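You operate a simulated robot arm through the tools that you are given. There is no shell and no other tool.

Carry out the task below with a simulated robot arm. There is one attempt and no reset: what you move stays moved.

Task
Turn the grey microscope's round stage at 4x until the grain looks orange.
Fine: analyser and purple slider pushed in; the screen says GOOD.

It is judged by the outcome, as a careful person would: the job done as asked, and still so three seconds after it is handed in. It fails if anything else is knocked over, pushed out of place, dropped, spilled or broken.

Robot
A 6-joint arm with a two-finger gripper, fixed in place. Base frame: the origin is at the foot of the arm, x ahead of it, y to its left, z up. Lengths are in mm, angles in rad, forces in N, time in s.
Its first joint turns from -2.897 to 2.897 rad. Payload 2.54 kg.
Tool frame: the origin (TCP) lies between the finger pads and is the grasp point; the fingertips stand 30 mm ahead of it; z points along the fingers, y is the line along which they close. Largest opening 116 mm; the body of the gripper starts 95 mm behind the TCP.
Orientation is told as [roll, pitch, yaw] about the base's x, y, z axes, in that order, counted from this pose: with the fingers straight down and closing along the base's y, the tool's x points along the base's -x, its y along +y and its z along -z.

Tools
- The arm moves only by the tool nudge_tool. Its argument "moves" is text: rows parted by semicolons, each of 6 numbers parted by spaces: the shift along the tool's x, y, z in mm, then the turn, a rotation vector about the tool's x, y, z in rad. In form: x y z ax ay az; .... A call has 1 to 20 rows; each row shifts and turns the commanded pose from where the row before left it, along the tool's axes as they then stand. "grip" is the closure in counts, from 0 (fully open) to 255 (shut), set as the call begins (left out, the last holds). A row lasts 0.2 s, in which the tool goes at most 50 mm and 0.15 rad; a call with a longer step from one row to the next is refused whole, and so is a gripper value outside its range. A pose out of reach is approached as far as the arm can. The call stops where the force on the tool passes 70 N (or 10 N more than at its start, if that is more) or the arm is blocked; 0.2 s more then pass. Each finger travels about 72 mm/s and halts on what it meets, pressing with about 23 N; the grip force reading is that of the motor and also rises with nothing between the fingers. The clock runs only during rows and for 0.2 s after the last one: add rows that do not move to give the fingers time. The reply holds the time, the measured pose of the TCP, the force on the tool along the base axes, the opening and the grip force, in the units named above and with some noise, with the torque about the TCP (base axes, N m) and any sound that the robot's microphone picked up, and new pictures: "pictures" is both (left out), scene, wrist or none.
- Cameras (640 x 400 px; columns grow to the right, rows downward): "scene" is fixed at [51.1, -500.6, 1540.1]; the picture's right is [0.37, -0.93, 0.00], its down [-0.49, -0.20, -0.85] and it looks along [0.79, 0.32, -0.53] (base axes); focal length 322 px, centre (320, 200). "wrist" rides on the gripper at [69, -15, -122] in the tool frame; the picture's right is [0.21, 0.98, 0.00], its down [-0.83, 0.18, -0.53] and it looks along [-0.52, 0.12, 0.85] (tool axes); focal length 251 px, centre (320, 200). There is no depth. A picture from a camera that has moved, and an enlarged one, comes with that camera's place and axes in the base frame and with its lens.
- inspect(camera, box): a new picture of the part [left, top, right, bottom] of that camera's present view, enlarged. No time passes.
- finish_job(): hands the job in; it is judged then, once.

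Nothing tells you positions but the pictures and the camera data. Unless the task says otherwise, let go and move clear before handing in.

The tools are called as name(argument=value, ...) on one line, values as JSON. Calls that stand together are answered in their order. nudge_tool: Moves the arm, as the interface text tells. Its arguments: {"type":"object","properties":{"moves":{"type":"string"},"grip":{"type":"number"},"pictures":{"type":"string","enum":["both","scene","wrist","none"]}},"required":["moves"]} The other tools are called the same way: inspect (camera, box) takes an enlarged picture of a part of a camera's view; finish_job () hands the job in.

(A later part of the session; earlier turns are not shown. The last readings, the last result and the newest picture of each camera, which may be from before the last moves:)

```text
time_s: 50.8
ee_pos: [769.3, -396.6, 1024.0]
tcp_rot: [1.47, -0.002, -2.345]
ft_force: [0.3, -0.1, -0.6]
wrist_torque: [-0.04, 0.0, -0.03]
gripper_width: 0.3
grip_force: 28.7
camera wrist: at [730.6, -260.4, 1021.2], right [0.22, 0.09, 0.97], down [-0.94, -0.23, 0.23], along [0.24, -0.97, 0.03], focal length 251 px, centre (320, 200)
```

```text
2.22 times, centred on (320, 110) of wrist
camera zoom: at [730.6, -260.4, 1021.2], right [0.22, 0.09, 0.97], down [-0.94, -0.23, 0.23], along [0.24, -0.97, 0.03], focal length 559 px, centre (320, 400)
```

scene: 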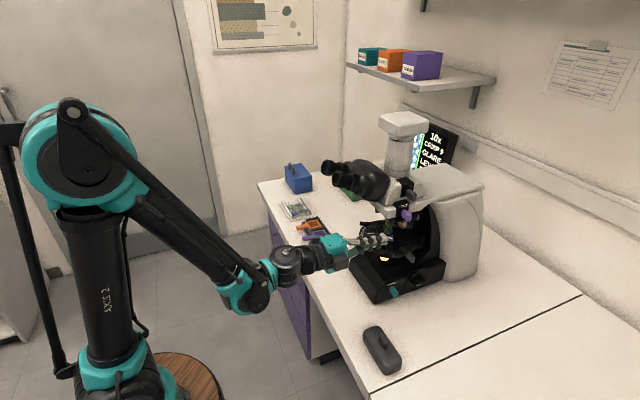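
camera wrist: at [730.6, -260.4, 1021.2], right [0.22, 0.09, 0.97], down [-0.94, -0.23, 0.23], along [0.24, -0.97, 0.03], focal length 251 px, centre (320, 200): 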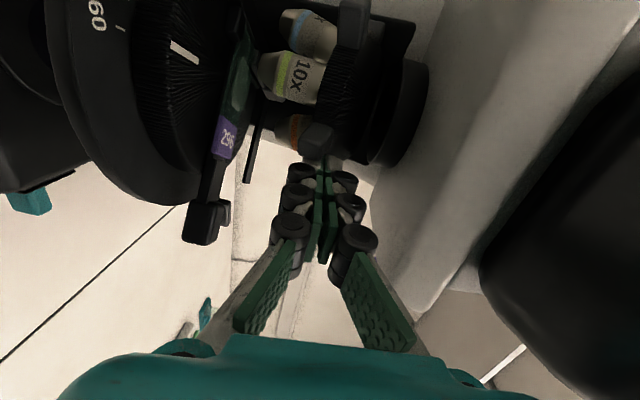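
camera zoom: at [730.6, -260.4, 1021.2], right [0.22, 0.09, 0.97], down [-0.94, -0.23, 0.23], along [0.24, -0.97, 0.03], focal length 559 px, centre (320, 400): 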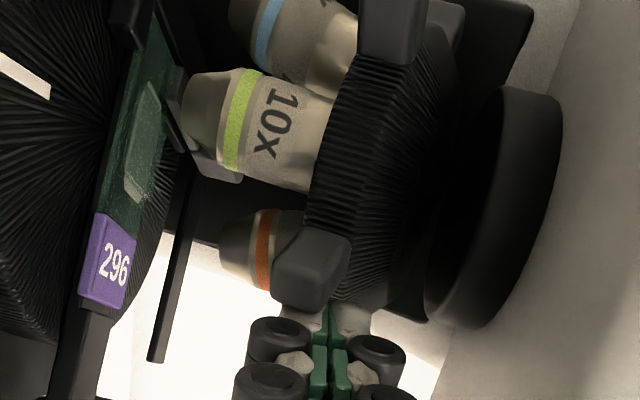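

The turret is turning with almost no force. I'll continue the sweep.

nudge_tool(moves="6 0 -1.5 0 0 0; 6 0 -1.5 0 0 0; 6 0 -1 0 0 0; 6 0 0 0 0 0", pictures="wrist")

inspect(camera="wrist", box=[220, 20, 420, 200])

inspect(camera="scene", box=[400, 110, 480, 180])

```text
time_s: 51.8
ee_pos: [783.1, -375.0, 1026.2]
tcp_rot: [1.472, 0.001, -2.346]
ft_force: [-0.3, 0.0, 0.4]
wrist_torque: [0.02, -0.02, 0.02]
gripper_width: 0.1
grip_force: 28.3
camera wrist: at [744.1, -239.6, 1021.6], right [0.22, 0.09, 0.97], down [-0.94, -0.23, 0.23], along [0.24, -0.97, 0.03], focal length 251 px, centre (320, 200)
```

wrist: 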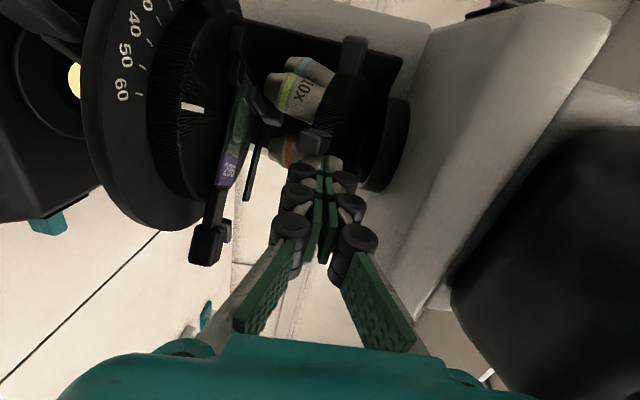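

```text
2.22 times, centred on (320, 110) of wrist
camera zoom: at [744.1, -239.6, 1021.6], right [0.22, 0.09, 0.97], down [-0.94, -0.23, 0.23], along [0.24, -0.97, 0.03], focal length 559 px, centre (320, 400)
```

zoom: 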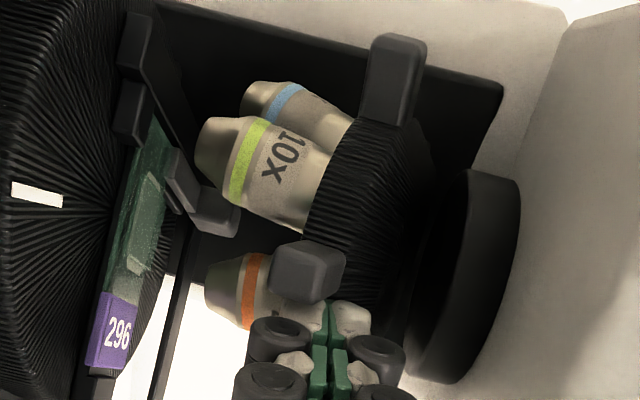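

```text
5.71 times, centred on (440, 145) of scene
camera zoom: at [51.1, -500.6, 1540.1], right [0.37, -0.93, 0.0], down [-0.49, -0.2, -0.85], along [0.79, 0.32, -0.53], focal length 1842 px, centre (-366, 514)
```

zoom: 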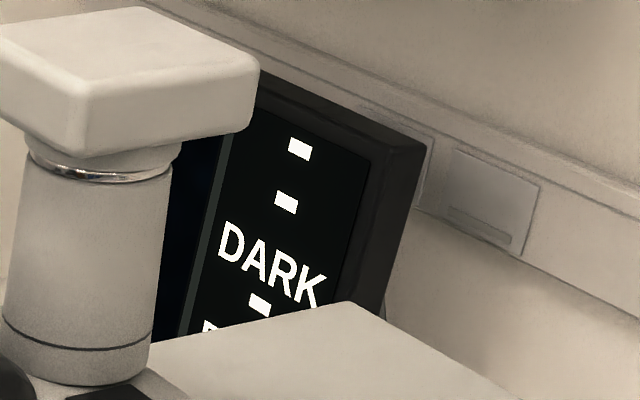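

The screen is dark between objectives as expected. I'll continue sweeping, checking for 4X.

nudge_tool(moves="6 0 0 0 0 0; 6 0 0 0 0 0; 5 0 0 0 0 0", pictures="none")

inspect(camera="wrist", box=[220, 20, 420, 200])

inspect(camera="scene", box=[400, 110, 480, 180])

```text
time_s: 52.6
ee_pos: [794.6, -364.3, 1025.6]
tcp_rot: [1.472, -0.001, -2.345]
ft_force: [-0.3, 0.2, 0.3]
wrist_torque: [0.04, -0.02, -0.02]
gripper_width: 0.0
grip_force: 28.6
```

```text
2.22 times, centred on (320, 110) of wrist
camera zoom: at [755.8, -227.7, 1021.4], right [0.22, 0.09, 0.97], down [-0.94, -0.23, 0.23], along [0.24, -0.97, 0.03], focal length 559 px, centre (320, 400)
```

zoom: 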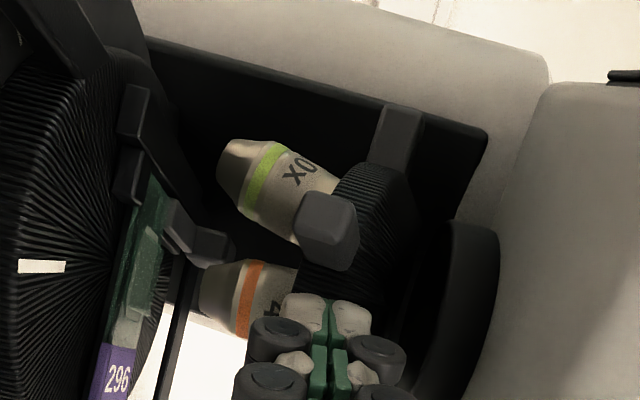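

```text
5.71 times, centred on (440, 145) of scene
camera zoom: at [51.1, -500.6, 1540.1], right [0.37, -0.93, 0.0], down [-0.49, -0.2, -0.85], along [0.79, 0.32, -0.53], focal length 1842 px, centre (-366, 514)
```

zoom: 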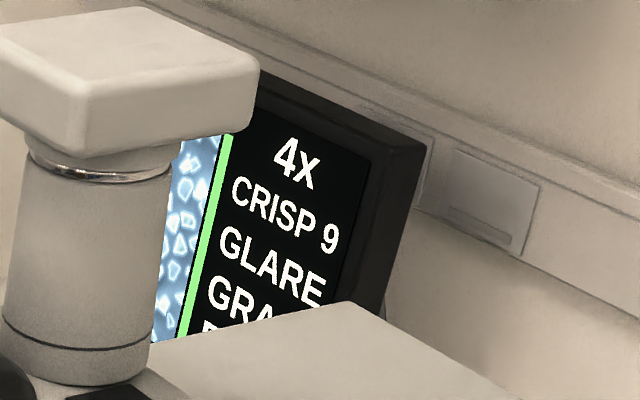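

4X has clicked in at CRISP 9, still GLARE and blue. I'll withdraw the finger straight back towards me and then look at the screen and the lamp dial on the left of the base, which appears to be set at 7.

nudge_tool(moves="-3 0 0 0 0 0; -2 -2 -20 0 0 0; 0 -4 -40 0 0 0; 0 -4 -40 0 0 0; 0 -4 -40 0 0 0; 0 -4 -40 0 0 0")

inspect(camera="scene", box=[360, 180, 460, 280])

inspect(camera="wrist", box=[0, 0, 320, 200])

```text
time_s: 54.0
ee_pos: [664.3, -242.0, 1024.4]
tcp_rot: [1.468, -0.002, -2.347]
ft_force: [0.0, 0.4, -0.2]
wrist_torque: [0.01, 0.05, 0.0]
gripper_width: 0.0
grip_force: 28.9
camera wrist: at [623.7, -105.5, 1020.9], right [0.22, 0.09, 0.97], down [-0.94, -0.23, 0.24], along [0.24, -0.97, 0.03], focal length 251 px, centre (320, 200)
```

scene: 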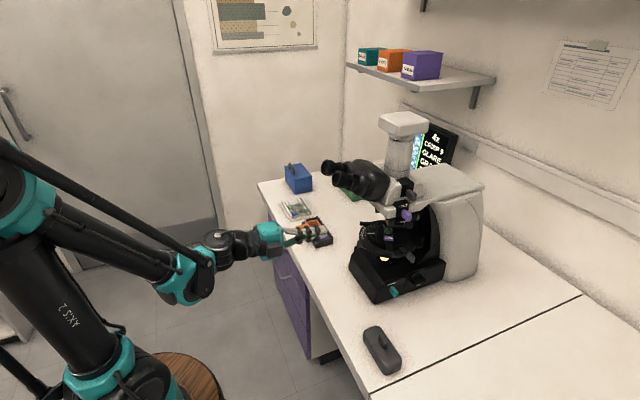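
wrist: 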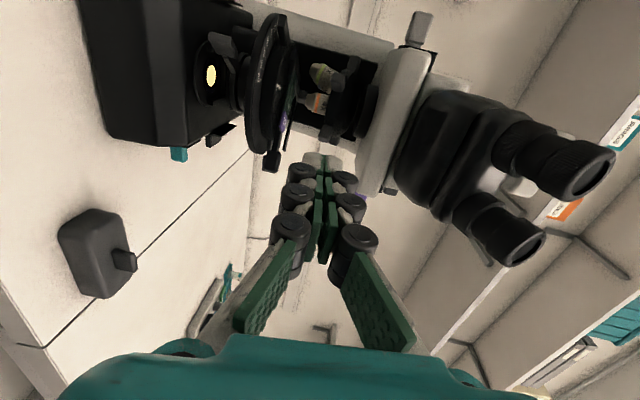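

```text
4.00 times, centred on (410, 230) of scene
camera zoom: at [51.1, -500.6, 1540.1], right [0.37, -0.93, 0.0], down [-0.49, -0.2, -0.85], along [0.79, 0.32, -0.53], focal length 1289 px, centre (-40, 80)
```

zoom: 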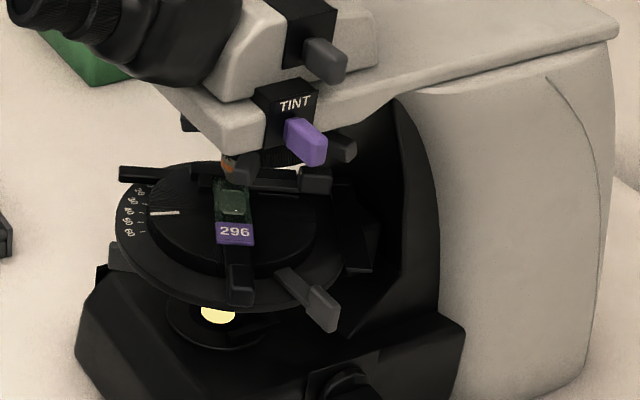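

```text
2.00 times, centred on (160, 100) of wrist
camera zoom: at [623.7, -105.5, 1020.9], right [0.22, 0.09, 0.97], down [-0.94, -0.23, 0.24], along [0.24, -0.97, 0.03], focal length 503 px, centre (640, 400)
```

zoom: 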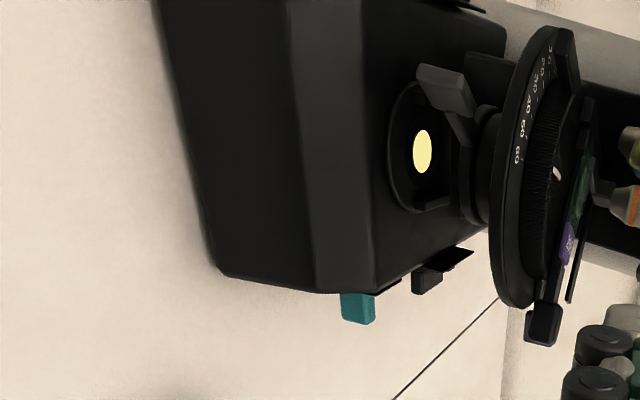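

The stage, slide and clips look undisturbed, and UPPER is in. Next I'll swing to the microscope's left side and tilt down to study the lamp dial.

nudge_tool(moves="0 0 -40 0 0 0; 45 0 0 0 0 0; 45 0 0 0 0 0; 45 0 0 0 0 0; 45 0 0 0 0 0; 45 0 0 0 0 0; 30 0 0 0 0 0; 0 0 0 0.137 0 0; 0 0 0 0.137 0 0; 0 0 0 0.137 0 0; 0 0 0 0.137 0 0; 0 0 0 0.137 0 0")

inspect(camera="wrist", box=[0, 0, 320, 200])

```text
time_s: 56.6
ee_pos: [817.1, -73.2, 1025.7]
tcp_rot: [0.754, -0.046, -2.335]
ft_force: [-0.7, 0.1, 0.6]
wrist_torque: [0.0, -0.01, 0.01]
gripper_width: 0.1
grip_force: 28.5
out of reach, approached as far as the arm can: row 1, 2, 3, 4, 5
camera wrist: at [799.1, 45.9, 1100.6], right [0.68, -0.31, 0.66], down [-0.72, -0.42, 0.55], along [0.1, -0.85, -0.51], focal length 251 px, centre (320, 200)
```

scene: 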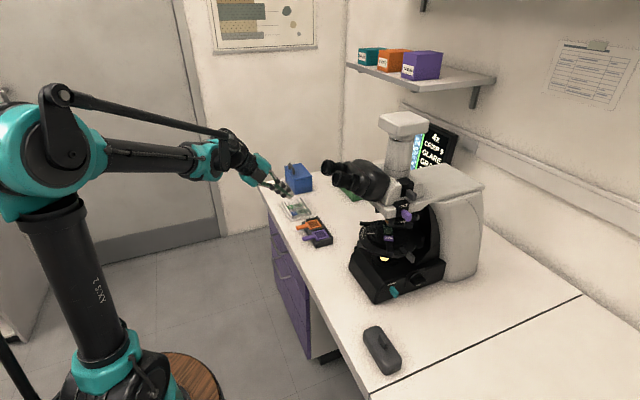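
wrist: 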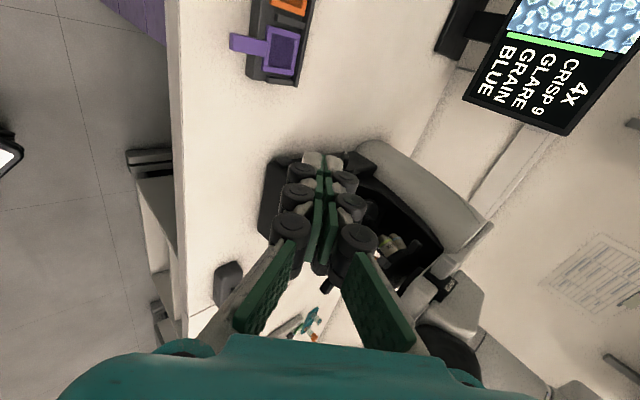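

```text
2.00 times, centred on (160, 100) of wrist
camera zoom: at [799.1, 45.9, 1100.6], right [0.68, -0.31, 0.66], down [-0.72, -0.42, 0.55], along [0.1, -0.85, -0.51], focal length 503 px, centre (640, 400)
```

zoom: 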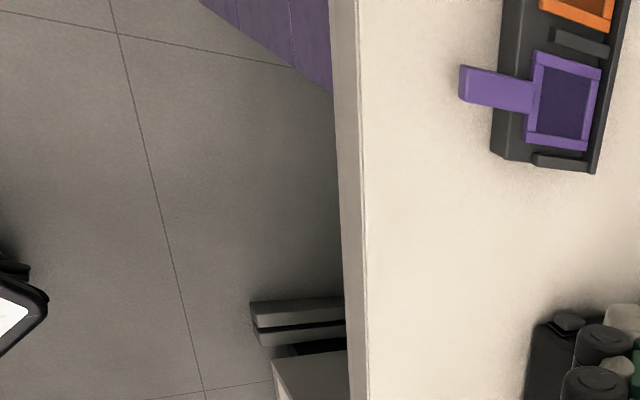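

The screen now reads 4X / CRISP 9 / GLARE / GRAIN / BLUE. The fingers hide the lamp dial, so I'll open them and look between.

nudge_tool(moves="0 0 0 0 0 0; 0 0 0 0 0 0; 0 0 0 0 0 0; 0 0 0 0 0 0", grip=0, pictures="wrist")

inspect(camera="wrist", box=[240, 110, 400, 210])

inspect(camera="wrist", box=[270, 140, 350, 190])

inspect(camera="wrist", box=[460, 0, 640, 140])

```text
time_s: 57.6
ee_pos: [816.8, -73.7, 1026.1]
tcp_rot: [0.756, -0.047, -2.333]
ft_force: [1.0, 0.5, 0.4]
wrist_torque: [-0.01, 0.02, -0.01]
gripper_width: 115.9
grip_force: 0.0
camera wrist: at [799.2, 45.8, 1100.4], right [0.68, -0.31, 0.66], down [-0.72, -0.42, 0.55], along [0.1, -0.85, -0.51], focal length 251 px, centre (320, 200)
```

wrist: 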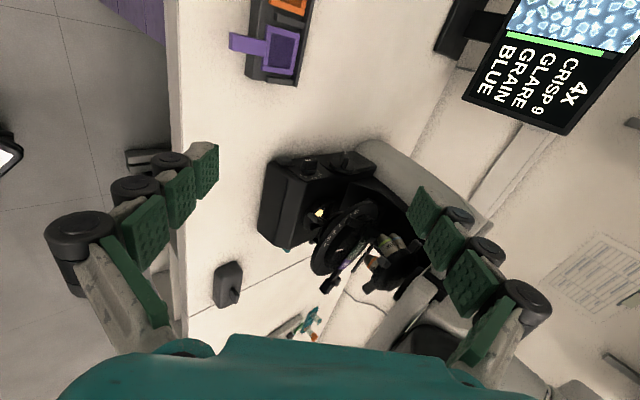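

```text
4.00 times, centred on (320, 160) of wrist
camera zoom: at [799.2, 45.8, 1100.4], right [0.68, -0.31, 0.66], down [-0.72, -0.42, 0.55], along [0.1, -0.85, -0.51], focal length 1006 px, centre (320, 360)
```

zoom: 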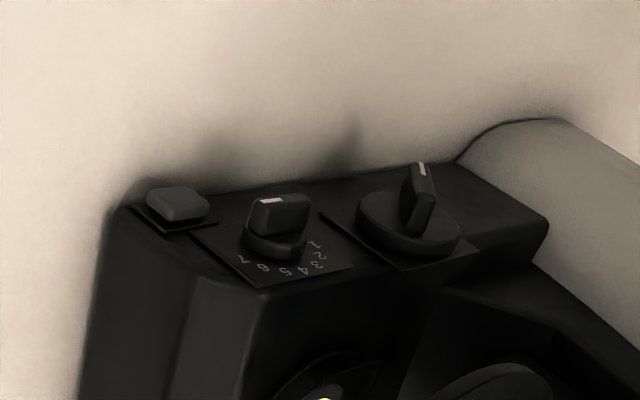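

```text
8.00 times, centred on (310, 165) of wrist
camera zoom: at [799.2, 45.8, 1100.4], right [0.68, -0.31, 0.66], down [-0.72, -0.42, 0.55], along [0.1, -0.85, -0.51], focal length 2012 px, centre (400, 480)
```

zoom: 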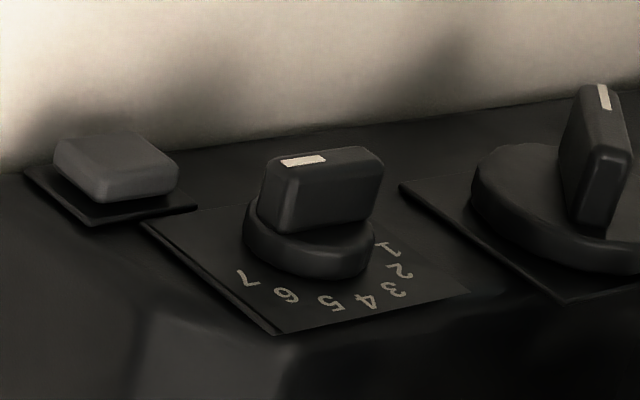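

```text
2.86 times, centred on (550, 70) of wrist
camera zoom: at [799.2, 45.8, 1100.4], right [0.68, -0.31, 0.66], down [-0.72, -0.42, 0.55], along [0.1, -0.85, -0.51], focal length 718 px, centre (-337, 571)
```

zoom: 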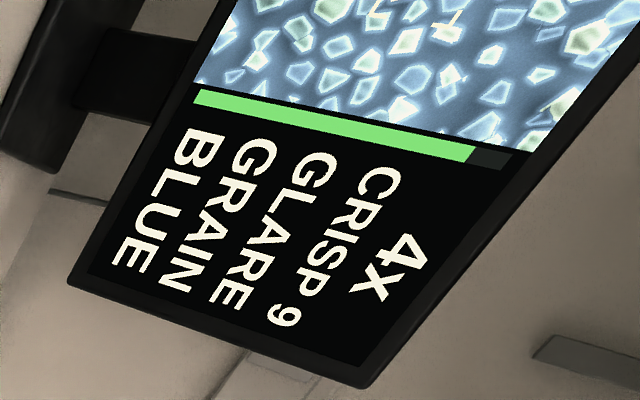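

The lamp dial's white mark points to the front, at 7 (maximum); 4 is straight up. Turning the mark up and back dims it, so I'll approach the dial's bar handle from the front-left at 45°, and pause to measure it closer.

nudge_tool(moves="-10 2 30 0 0.019 0.049; -10 2 35 0 0 0; -10 2 35 0 0 0; -10 2 35 0 0 0; -10 2 35 0 0 0", pictures="both")

inspect(camera="wrist", box=[220, 90, 420, 250])

```text
time_s: 58.8
ee_pos: [871.1, -197.0, 909.3]
tcp_rot: [0.756, 0.002, -2.357]
ft_force: [-0.3, 0.2, -0.7]
wrist_torque: [-0.02, -0.04, -0.04]
gripper_width: 115.8
grip_force: 0.0
camera wrist: at [852.9, -80.3, 986.5], right [0.65, -0.35, 0.67], down [-0.75, -0.42, 0.51], along [0.1, -0.84, -0.54], focal length 251 px, centre (320, 200)
```

scene: 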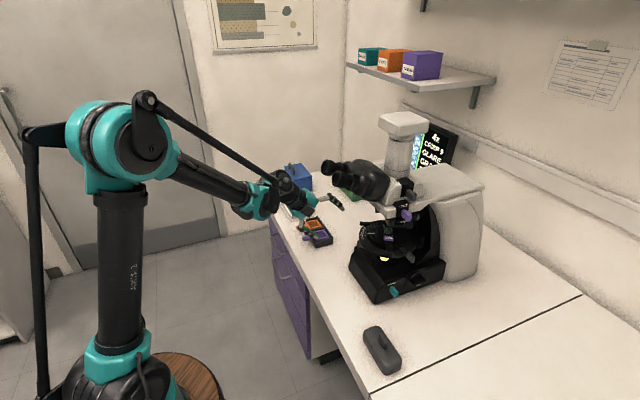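
wrist: 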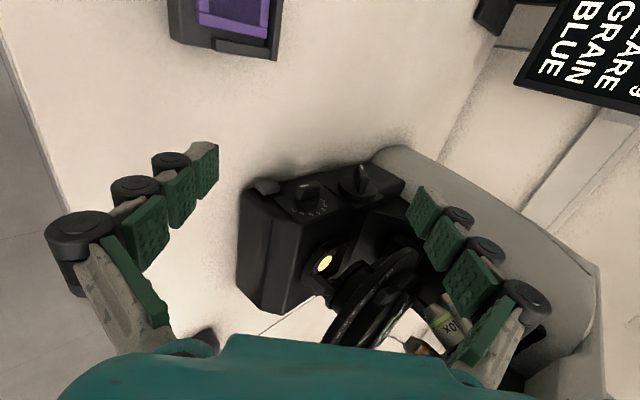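

```text
2.50 times, centred on (320, 170) of wrist
camera zoom: at [852.9, -80.3, 986.5], right [0.65, -0.35, 0.67], down [-0.75, -0.42, 0.51], along [0.1, -0.84, -0.54], focal length 629 px, centre (320, 275)
```

zoom: 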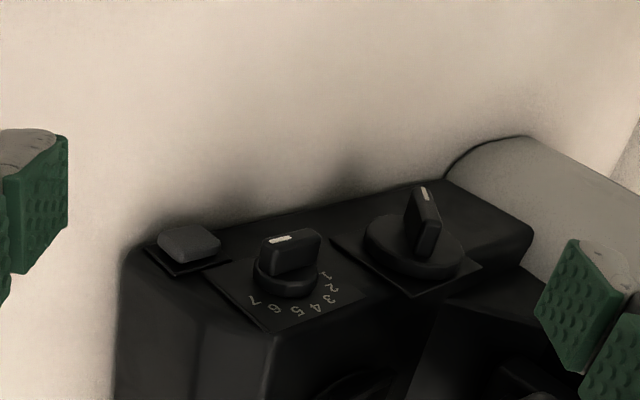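

Three views now agree: the dial axis is at about 841 mm back, z 818, with the bar's outer face 412 mm along and the mark at 7. I'll set a 44 mm opening and move to a stand-off in line with the bar.

nudge_tool(moves="-24 0 15 0 0 0; -24 0 20 0 0 0; -19.6 0 20 0 0 0; 0 0 0 0 0 0", grip=158)

inspect(camera="wrist", box=[220, 90, 420, 250])

```text
time_s: 59.8
ee_pos: [849.2, -272.1, 870.0]
tcp_rot: [0.757, 0.003, -2.357]
ft_force: [0.1, -0.2, -0.5]
wrist_torque: [0.01, -0.01, 0.0]
gripper_width: 44.2
grip_force: 0.0
camera wrist: at [830.9, -154.0, 947.5], right [0.65, -0.35, 0.67], down [-0.75, -0.42, 0.51], along [0.1, -0.84, -0.54], focal length 251 px, centre (320, 200)
```

scene: 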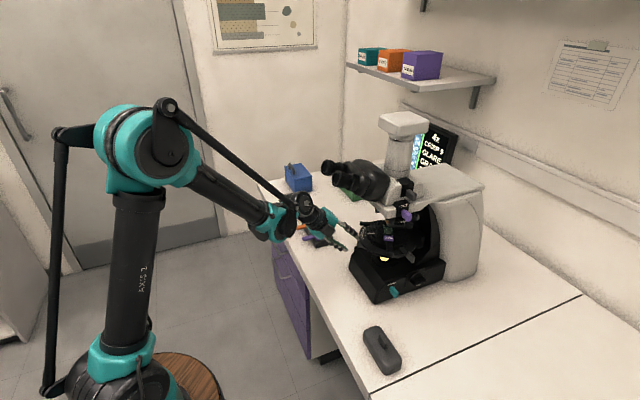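
wrist: 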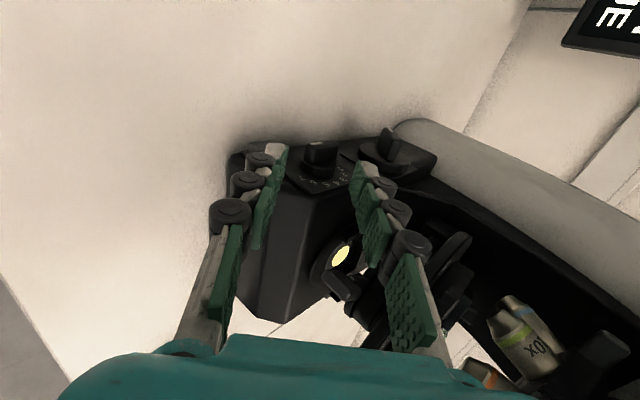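

```text
2.50 times, centred on (320, 170) of wrist
camera zoom: at [830.9, -154.0, 947.5], right [0.65, -0.35, 0.67], down [-0.75, -0.42, 0.51], along [0.1, -0.84, -0.54], focal length 629 px, centre (320, 275)
```

zoom: 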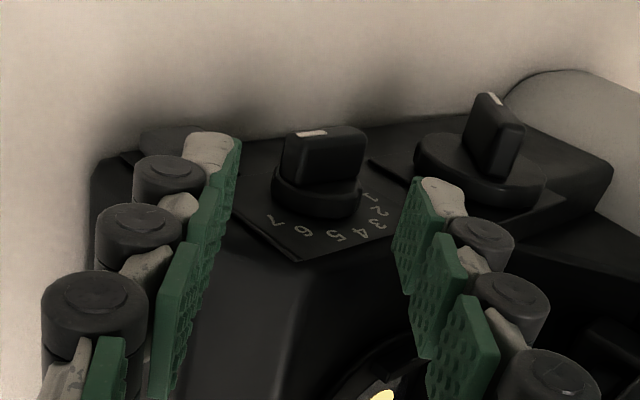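

The dial bar sits squarely between the open fingers. I'll advance 55 mm so the fingers straddle it.

nudge_tool(moves="0.5 0 15 0 0 0; 0.5 0 15 0 0 0; 0 0 15 0 0 0; 0 0 10 0 0 0", pictures="wrist")

inspect(camera="wrist", box=[220, 90, 420, 250])

```text
time_s: 60.8
ee_pos: [876.3, -296.7, 829.1]
tcp_rot: [0.757, 0.001, -2.355]
ft_force: [0.5, -0.3, -0.3]
wrist_torque: [0.01, -0.01, 0.01]
gripper_width: 44.3
grip_force: 0.0
camera wrist: at [858.7, -180.0, 906.6], right [0.65, -0.35, 0.67], down [-0.75, -0.42, 0.51], along [0.1, -0.84, -0.54], focal length 251 px, centre (320, 200)
```

wrist: 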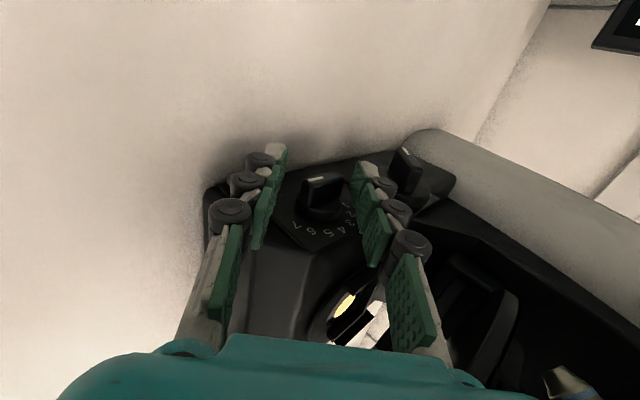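

```text
2.50 times, centred on (320, 170) of wrist
camera zoom: at [858.7, -180.0, 906.6], right [0.65, -0.35, 0.67], down [-0.75, -0.42, 0.51], along [0.1, -0.84, -0.54], focal length 629 px, centre (320, 275)
```

zoom: 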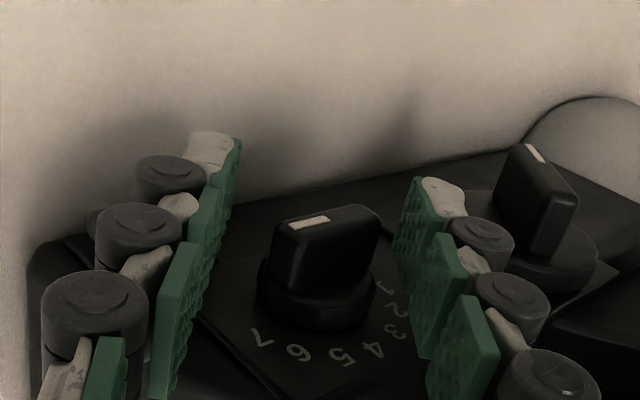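

The fingers straddle the bar without touching. I'll close them so they turn the bar into line with the tool, which should bring the mark to between 6 and 5.

nudge_tool(moves="0 0 0 0 0 0; 0 0 0 0 0 0; 0 0 0 0 0 0; 0 0 0 0 0 0", grip=255)

inspect(camera="wrist", box=[220, 90, 420, 250])

inspect(camera="scene", box=[400, 110, 480, 180])

```text
time_s: 61.8
ee_pos: [877.6, -299.5, 829.6]
tcp_rot: [0.758, 0.002, -2.357]
ft_force: [36.5, -37.5, 21.5]
wrist_torque: [-1.0, 0.28, -0.46]
gripper_width: 10.5
grip_force: 38.1
camera wrist: at [859.9, -182.1, 906.8], right [0.65, -0.35, 0.67], down [-0.75, -0.42, 0.51], along [0.1, -0.84, -0.54], focal length 251 px, centre (320, 200)
```

scene: 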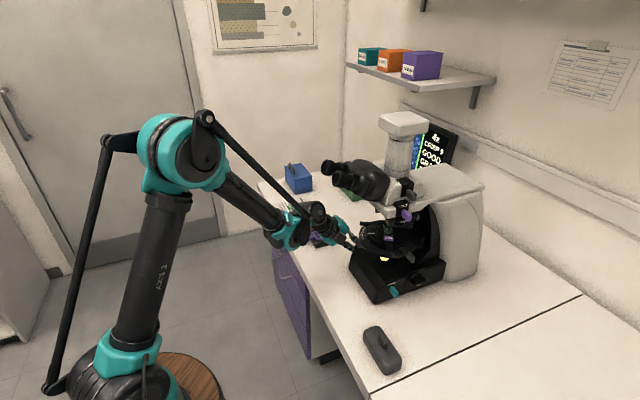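
wrist: 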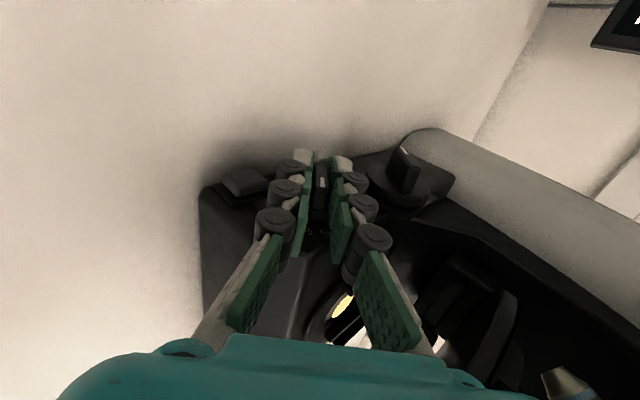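

```text
2.50 times, centred on (320, 170) of wrist
camera zoom: at [859.9, -182.1, 906.8], right [0.65, -0.35, 0.67], down [-0.75, -0.42, 0.51], along [0.1, -0.84, -0.54], focal length 629 px, centre (320, 275)
```

zoom: 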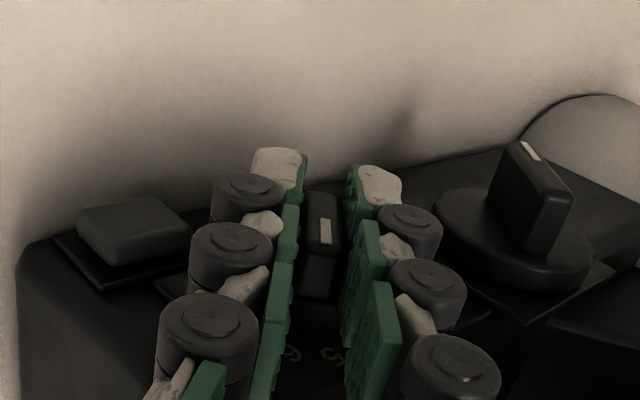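

```text
5.71 times, centred on (440, 145) of scene
camera zoom: at [51.1, -500.6, 1540.1], right [0.37, -0.93, 0.0], down [-0.49, -0.2, -0.85], along [0.79, 0.32, -0.53], focal length 1842 px, centre (-366, 514)
```

zoom: 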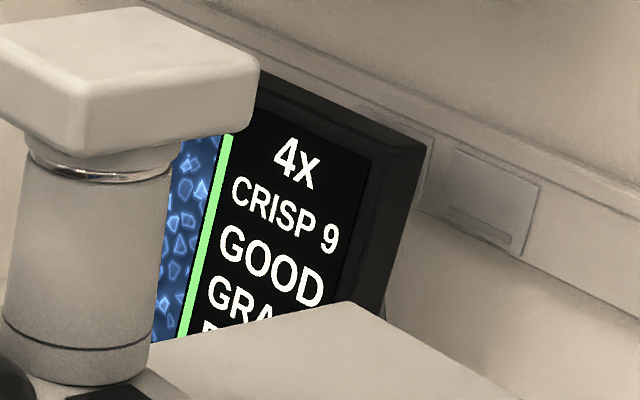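

The screen says GOOD, with the mark between 5 and 6. I'll let go of the dial, withdraw along the same line and re-read everything.

nudge_tool(moves="0 0 0 0 0 0; 0 0 0 0 0 0; 0 0 0 0 0 0; 0 0 -20 0 0 0; 0 0 -30 0 0 0; 0 0 -40 0 0 0; 15 0 -40 0 0 0; 30 0 -30 0 0 0", grip=150)

inspect(camera="wrist", box=[220, 90, 420, 250])

inspect(camera="wrist", box=[440, 0, 640, 140])

inspect(camera="scene", box=[400, 110, 480, 180])

```text
time_s: 63.6
ee_pos: [832.3, -188.6, 947.5]
tcp_rot: [0.754, 0.002, -2.357]
ft_force: [0.9, -0.9, 0.8]
wrist_torque: [-0.02, 0.02, 0.02]
gripper_width: 47.8
grip_force: 0.0
camera wrist: at [813.5, -71.1, 1024.2], right [0.65, -0.35, 0.67], down [-0.75, -0.42, 0.51], along [0.1, -0.84, -0.54], focal length 251 px, centre (320, 200)
```

scene: 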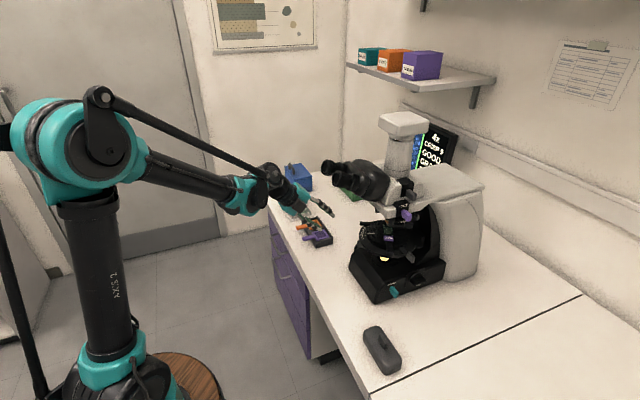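
wrist: 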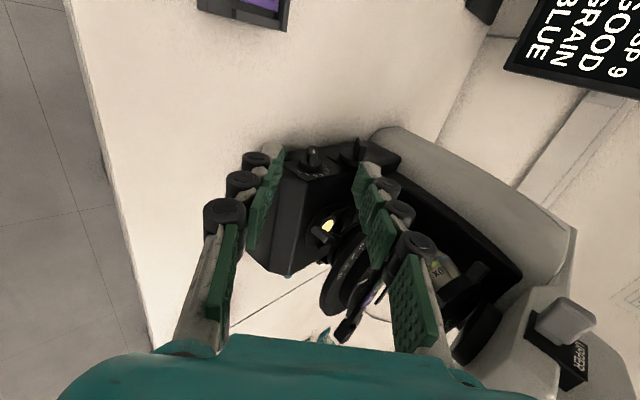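

```text
2.50 times, centred on (320, 170) of wrist
camera zoom: at [813.5, -71.1, 1024.2], right [0.65, -0.35, 0.67], down [-0.75, -0.42, 0.51], along [0.1, -0.84, -0.54], focal length 629 px, centre (320, 275)
```

zoom: 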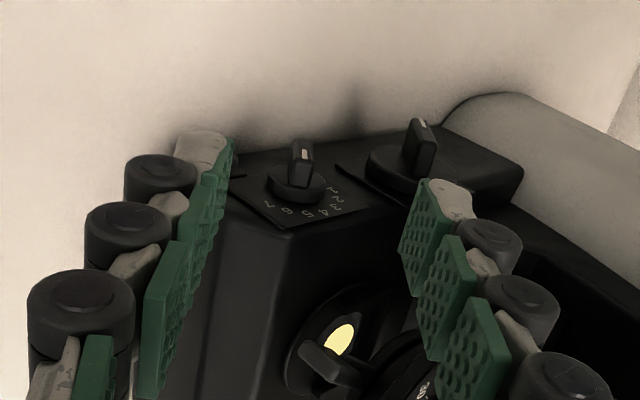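

```text
2.86 times, centred on (540, 70) of wrist
camera zoom: at [813.5, -71.1, 1024.2], right [0.65, -0.35, 0.67], down [-0.75, -0.42, 0.51], along [0.1, -0.84, -0.54], focal length 718 px, centre (-309, 571)
```

zoom: 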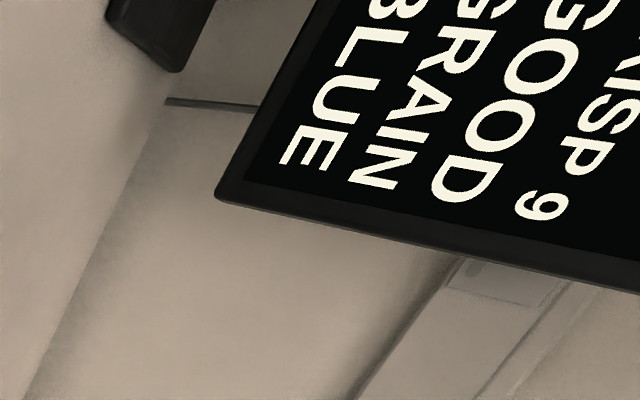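

```text
5.71 times, centred on (440, 145) of scene
camera zoom: at [51.1, -500.6, 1540.1], right [0.37, -0.93, 0.0], down [-0.49, -0.2, -0.85], along [0.79, 0.32, -0.53], focal length 1842 px, centre (-366, 514)
```

zoom: 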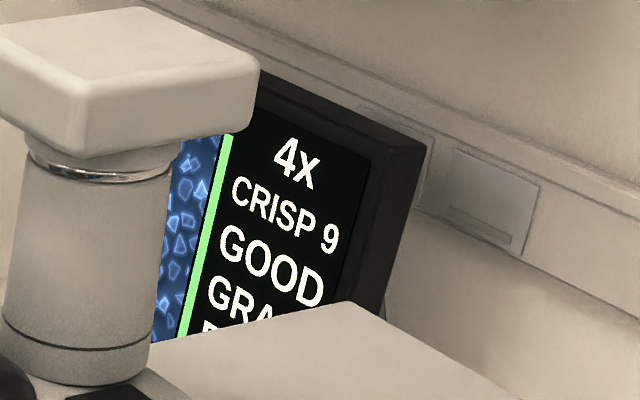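

GOOD and GRAIN BLUE are confirmed, so only the stage angle is left. The lever sits on the right side at about (751, -484, 941), so I'll retreat, point the tool down and go round the front to the right side.

nudge_tool(moves="0 -33 -31 0 0 0; 0 -33 -31 0 0 0; 0 -33 -31 0 0 0; 0 -33 -31 0 0 0; 0 0 0 0.136 0 0; 0 0 0 0.136 0 0; 0 0 0 0.136 0 0; 0 0 0 0.136 0 0; 0 0 0 0.136 0 0; 0 0 0 0.136 0 0; 0 0 -45 0 0 0; 0 0 -45 0 0 0; 0 0 -45 0 0 0; -48 0 0 0 0 0; -48 0 0 0 0 0; -48 0 0 0 0 0; -48 0 0 0 0 0; -48 0 0 0 0 0; -48 0 0 0 0 0; -48 0 0 0 0 0")

```text
time_s: 67.8
ee_pos: [470.9, -303.6, 1081.2]
tcp_rot: [-0.059, 0.002, -2.355]
ft_force: [0.1, 0.7, 0.3]
wrist_torque: [0.01, 0.01, 0.02]
gripper_width: 47.6
grip_force: 0.0
camera wrist: at [513.7, -248.7, 1202.2], right [0.84, -0.54, -0.06], down [-0.43, -0.74, 0.52], along [-0.32, -0.41, -0.85], focal length 251 px, centre (320, 200)
```

scene: 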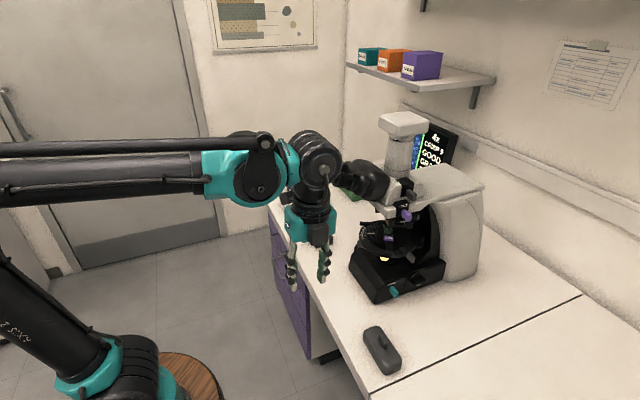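
wrist: 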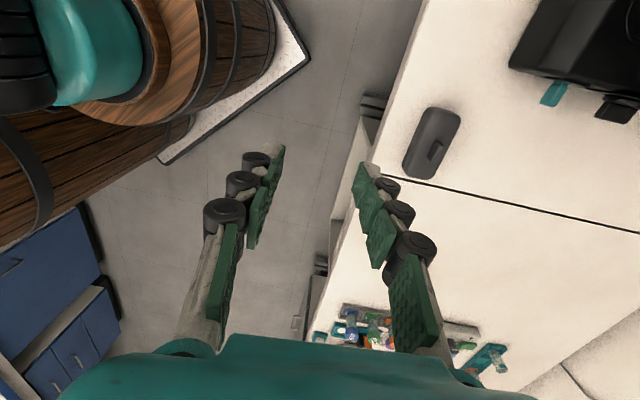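

I'm in front-right of the bench with the tool down. I'll tilt it to point left and down at 45° and travel along to beside the stage lever.

nudge_tool(moves="0 0 0 -0.06 0 0; 0 0 0 0 0.131 0; 0 0 0 0 0.131 0; 0 0 0 0 0.131 0; 0 0 0 0 0.131 0; 0 0 0 0 0.131 0; 0 0 0 0 0.131 0; 0 46 0 0 0 0; 0 46 0 0 0 0; 0 46 0 0 0 0; 0 46 0 0 0 0; 0 46 0 0 0 0; 0 46 0 0 0 0; 0 40 0 0 0 0")

inspect(camera="scene", box=[340, 180, 480, 300])

```text
time_s: 70.8
ee_pos: [692.0, -525.2, 1080.5]
tcp_rot: [0.002, 0.788, -2.358]
ft_force: [0.2, 0.1, 0.2]
wrist_torque: [-0.04, 0.0, -0.04]
gripper_width: 47.9
grip_force: 0.0
camera wrist: at [655.2, -540.3, 1213.8], right [0.8, -0.58, 0.15], down [-0.55, -0.81, -0.21], along [0.25, 0.08, -0.97], focal length 251 px, centre (320, 200)
```

scene: 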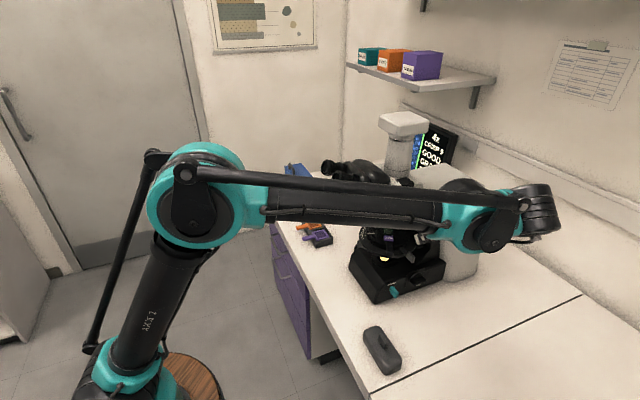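
wrist: 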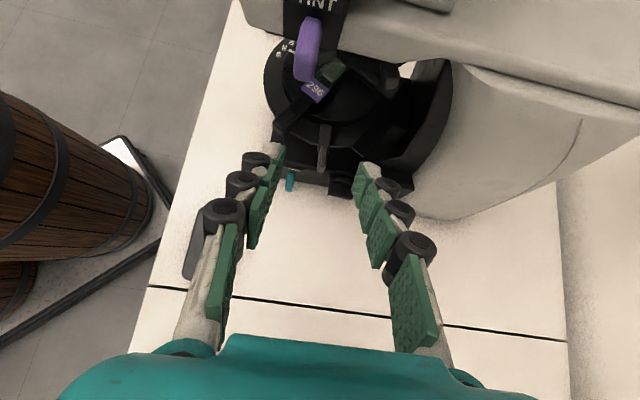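

```text
3.33 times, centred on (410, 240) of scene
camera zoom: at [51.1, -500.6, 1540.1], right [0.37, -0.93, 0.0], down [-0.49, -0.2, -0.85], along [0.79, 0.32, -0.53], focal length 1074 px, centre (20, 67)
```

zoom: 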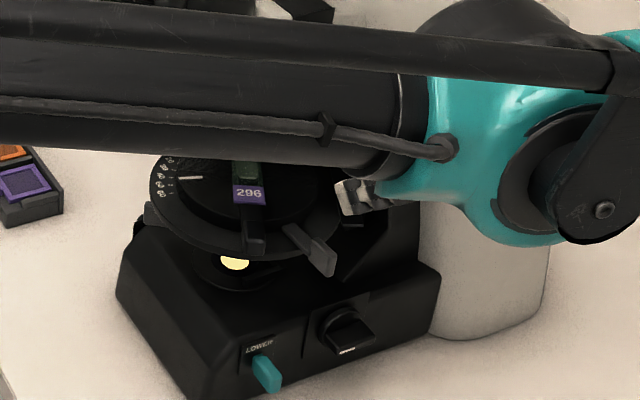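

The wrist camera looks down on the stage with the lever between the open fingers. I'll zoom in to measure the lever and see the stage clearances.

inspect(camera="wrist", box=[250, 20, 470, 210])

inspect(camera="wrist", box=[270, 100, 370, 190])

inspect(camera="scene", box=[360, 220, 430, 270])

```text
2.11 times, centred on (360, 115) of wrist
camera zoom: at [655.2, -540.3, 1213.8], right [0.8, -0.58, 0.15], down [-0.55, -0.81, -0.21], along [0.25, 0.08, -0.97], focal length 529 px, centre (236, 379)
```

zoom: 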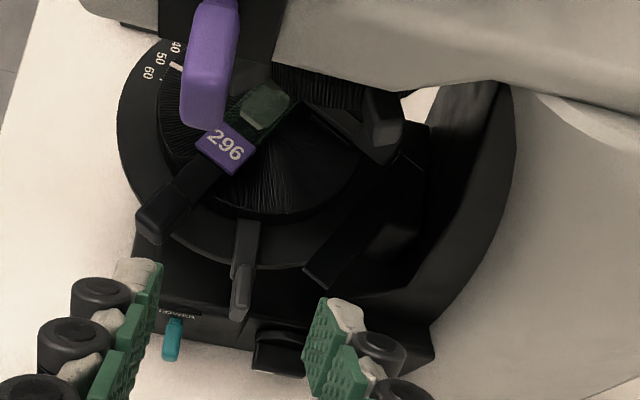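

```text
4.44 times, centred on (320, 145) of wrist
camera zoom: at [655.2, -540.3, 1213.8], right [0.8, -0.58, 0.15], down [-0.55, -0.81, -0.21], along [0.25, 0.08, -0.97], focal length 1118 px, centre (320, 444)
```

zoom: 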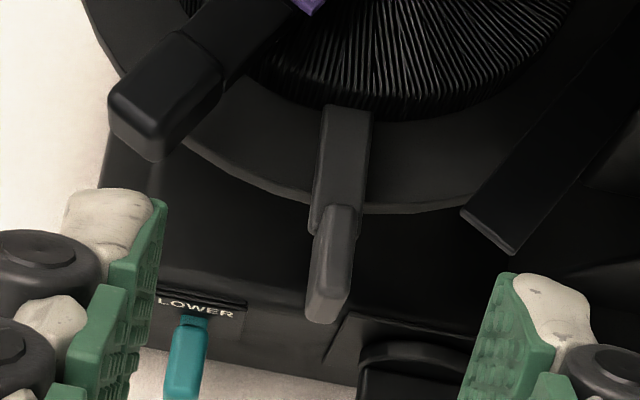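

```text
8.00 times, centred on (395, 245) of scene
camera zoom: at [51.1, -500.6, 1540.1], right [0.37, -0.93, 0.0], down [-0.49, -0.2, -0.85], along [0.79, 0.32, -0.53], focal length 2578 px, centre (-280, -160)
```

zoom: 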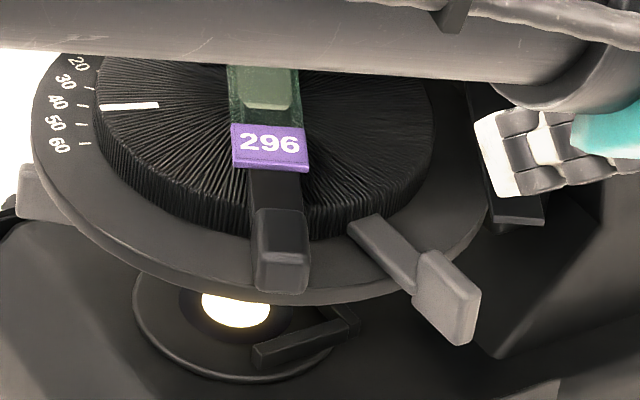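

The lever knob spans roughly 180–202 mm along, 866–878 back, z 938–962, pointing straight out to the right. I'll lower the open fingers to straddle it.

nudge_tool(moves="-23 5.5 23 0 0 0; -23 5.5 23 0 0 0; 0 0 20 0 0 0; 0 0 20 0 0 0", pictures="wrist")

inspect(camera="wrist", box=[240, 60, 400, 200])

inspect(camera="scene", box=[360, 210, 450, 280])

```text
time_s: 71.8
ee_pos: [722.5, -514.5, 985.4]
tcp_rot: [0.002, 0.789, -2.356]
ft_force: [-0.1, 0.2, -0.4]
wrist_torque: [0.02, 0.06, -0.01]
gripper_width: 47.7
grip_force: 0.2
camera wrist: at [684.0, -529.7, 1120.2], right [0.8, -0.58, 0.15], down [-0.55, -0.81, -0.21], along [0.25, 0.08, -0.97], focal length 251 px, centre (320, 200)
```

wrist: 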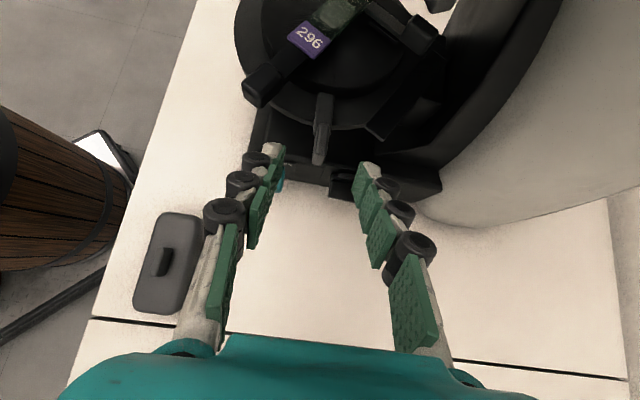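

```text
2.86 times, centred on (320, 130) of wrist
camera zoom: at [684.0, -529.7, 1120.2], right [0.8, -0.58, 0.15], down [-0.55, -0.81, -0.21], along [0.25, 0.08, -0.97], focal length 718 px, centre (320, 400)
```

zoom: 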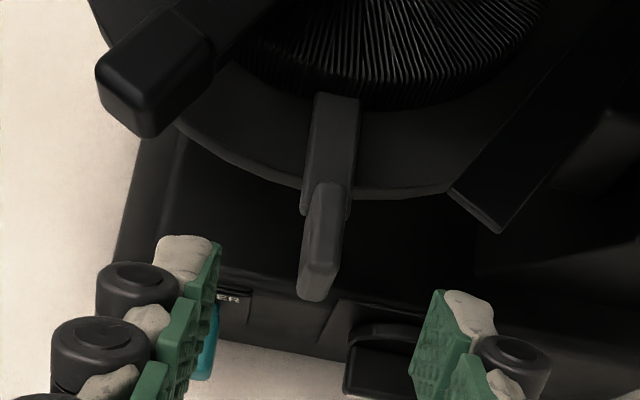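

```text
5.71 times, centred on (405, 245) of scene
camera zoom: at [51.1, -500.6, 1540.1], right [0.37, -0.93, 0.0], down [-0.49, -0.2, -0.85], along [0.79, 0.32, -0.53], focal length 1842 px, centre (-166, -57)
```

zoom: 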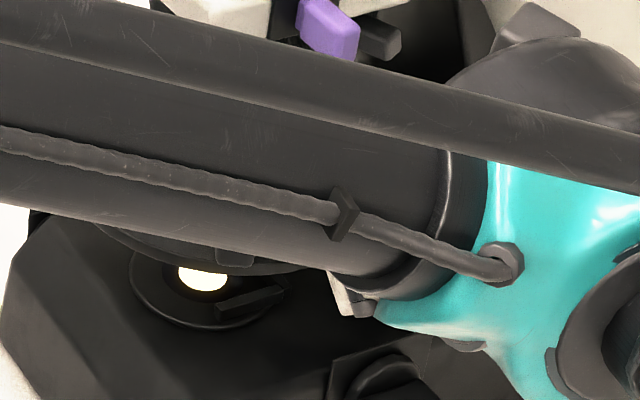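

The lever knob is centred between the fingers. I'll go the last 34 mm and narrow the opening to cage it loosely.

nudge_tool(moves="0 -1 17 0 0 0; 0 -1 17 0 0 0; 0 0 0 0 0 0; 0 0 0 0 0 0", grip=160, pictures="wrist")

inspect(camera="wrist", box=[240, 60, 400, 200])

```text
time_s: 72.8
ee_pos: [737.9, -496.6, 961.9]
tcp_rot: [0.0, 0.789, -2.357]
ft_force: [-1.0, 0.0, -0.6]
wrist_torque: [0.01, 0.01, -0.01]
gripper_width: 43.2
grip_force: 0.0
camera wrist: at [699.9, -510.8, 1096.2], right [0.8, -0.58, 0.15], down [-0.55, -0.81, -0.21], along [0.25, 0.08, -0.97], focal length 251 px, centre (320, 200)
```

wrist: 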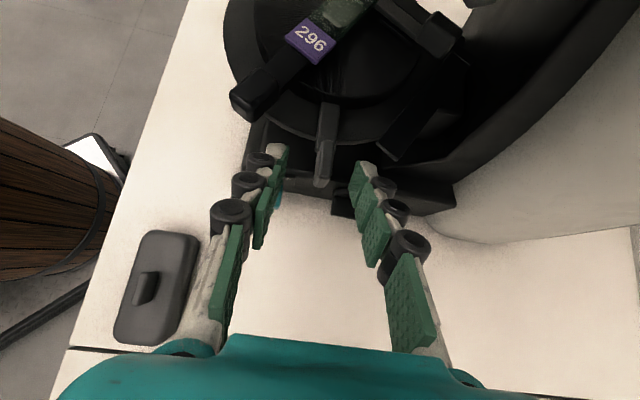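

```text
2.86 times, centred on (320, 130) of wrist
camera zoom: at [699.9, -510.8, 1096.2], right [0.8, -0.58, 0.15], down [-0.55, -0.81, -0.21], along [0.25, 0.08, -0.97], focal length 718 px, centre (320, 400)
```

zoom: 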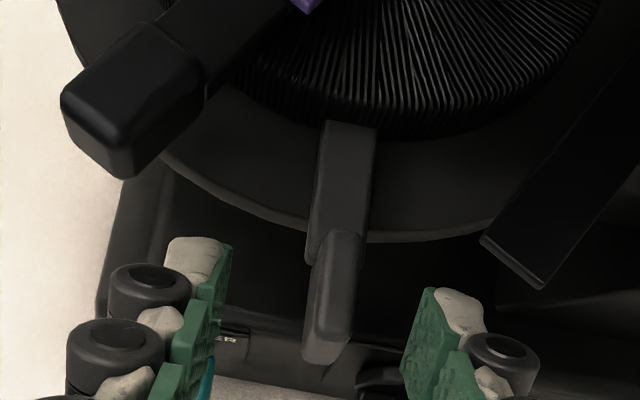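

The knob is between the fingertips. I'll narrow the cage to about 30 mm and swing the lever towards the front in 5° arc steps, watching the colour.

nudge_tool(moves="0 0 0 0 0 0; 0 0 0 0 0 0; 0.35 -11.5 0.35 -0.0617 0 0.0617; 0.35 -11.5 0.35 -0.0617 0 0.0617; 0.35 -11.5 0.35 -0.0617 0 0.0617", grip=189)

inspect(camera="wrist", box=[220, 20, 420, 200])

inspect(camera="scene", box=[400, 110, 480, 180])

```text
time_s: 74.0
ee_pos: [715.1, -467.7, 962.2]
tcp_rot: [-0.002, 0.788, -2.62]
ft_force: [-0.4, 0.2, -0.8]
wrist_torque: [0.02, -0.01, 0.07]
gripper_width: 29.9
grip_force: 0.0
camera wrist: at [675.4, -473.0, 1096.7], right [0.62, -0.77, 0.15], down [-0.74, -0.64, -0.21], along [0.26, 0.02, -0.97], focal length 251 px, centre (320, 200)
```

scene: 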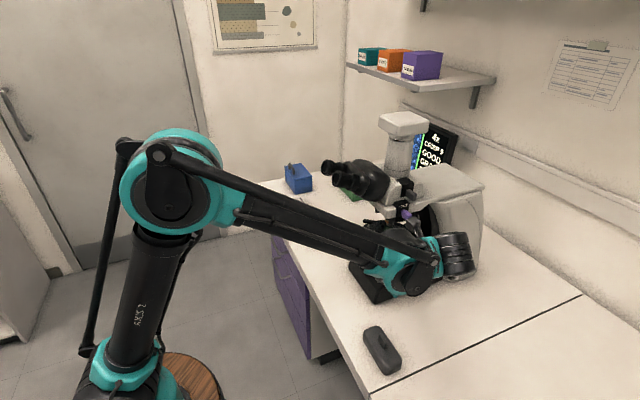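
wrist: 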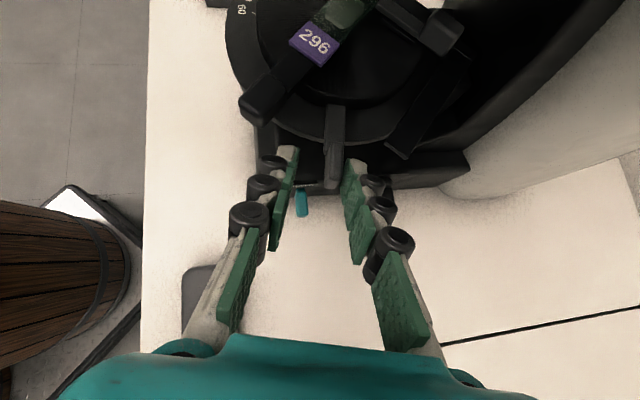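

```text
2.22 times, centred on (320, 110) of wrist
camera zoom: at [675.4, -473.0, 1096.7], right [0.62, -0.77, 0.15], down [-0.74, -0.64, -0.21], along [0.26, 0.02, -0.97], focal length 559 px, centre (320, 400)
```

zoom: 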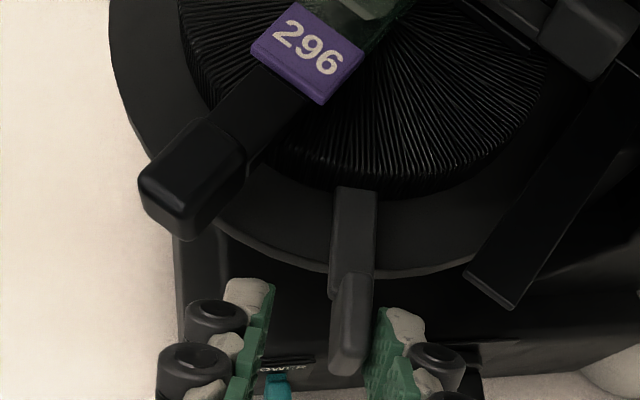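

```text
5.71 times, centred on (440, 145) of scene
camera zoom: at [51.1, -500.6, 1540.1], right [0.37, -0.93, 0.0], down [-0.49, -0.2, -0.85], along [0.79, 0.32, -0.53], focal length 1842 px, centre (-366, 514)
```

zoom: 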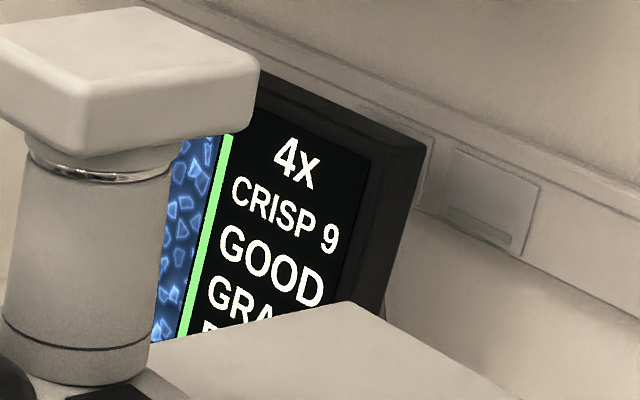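

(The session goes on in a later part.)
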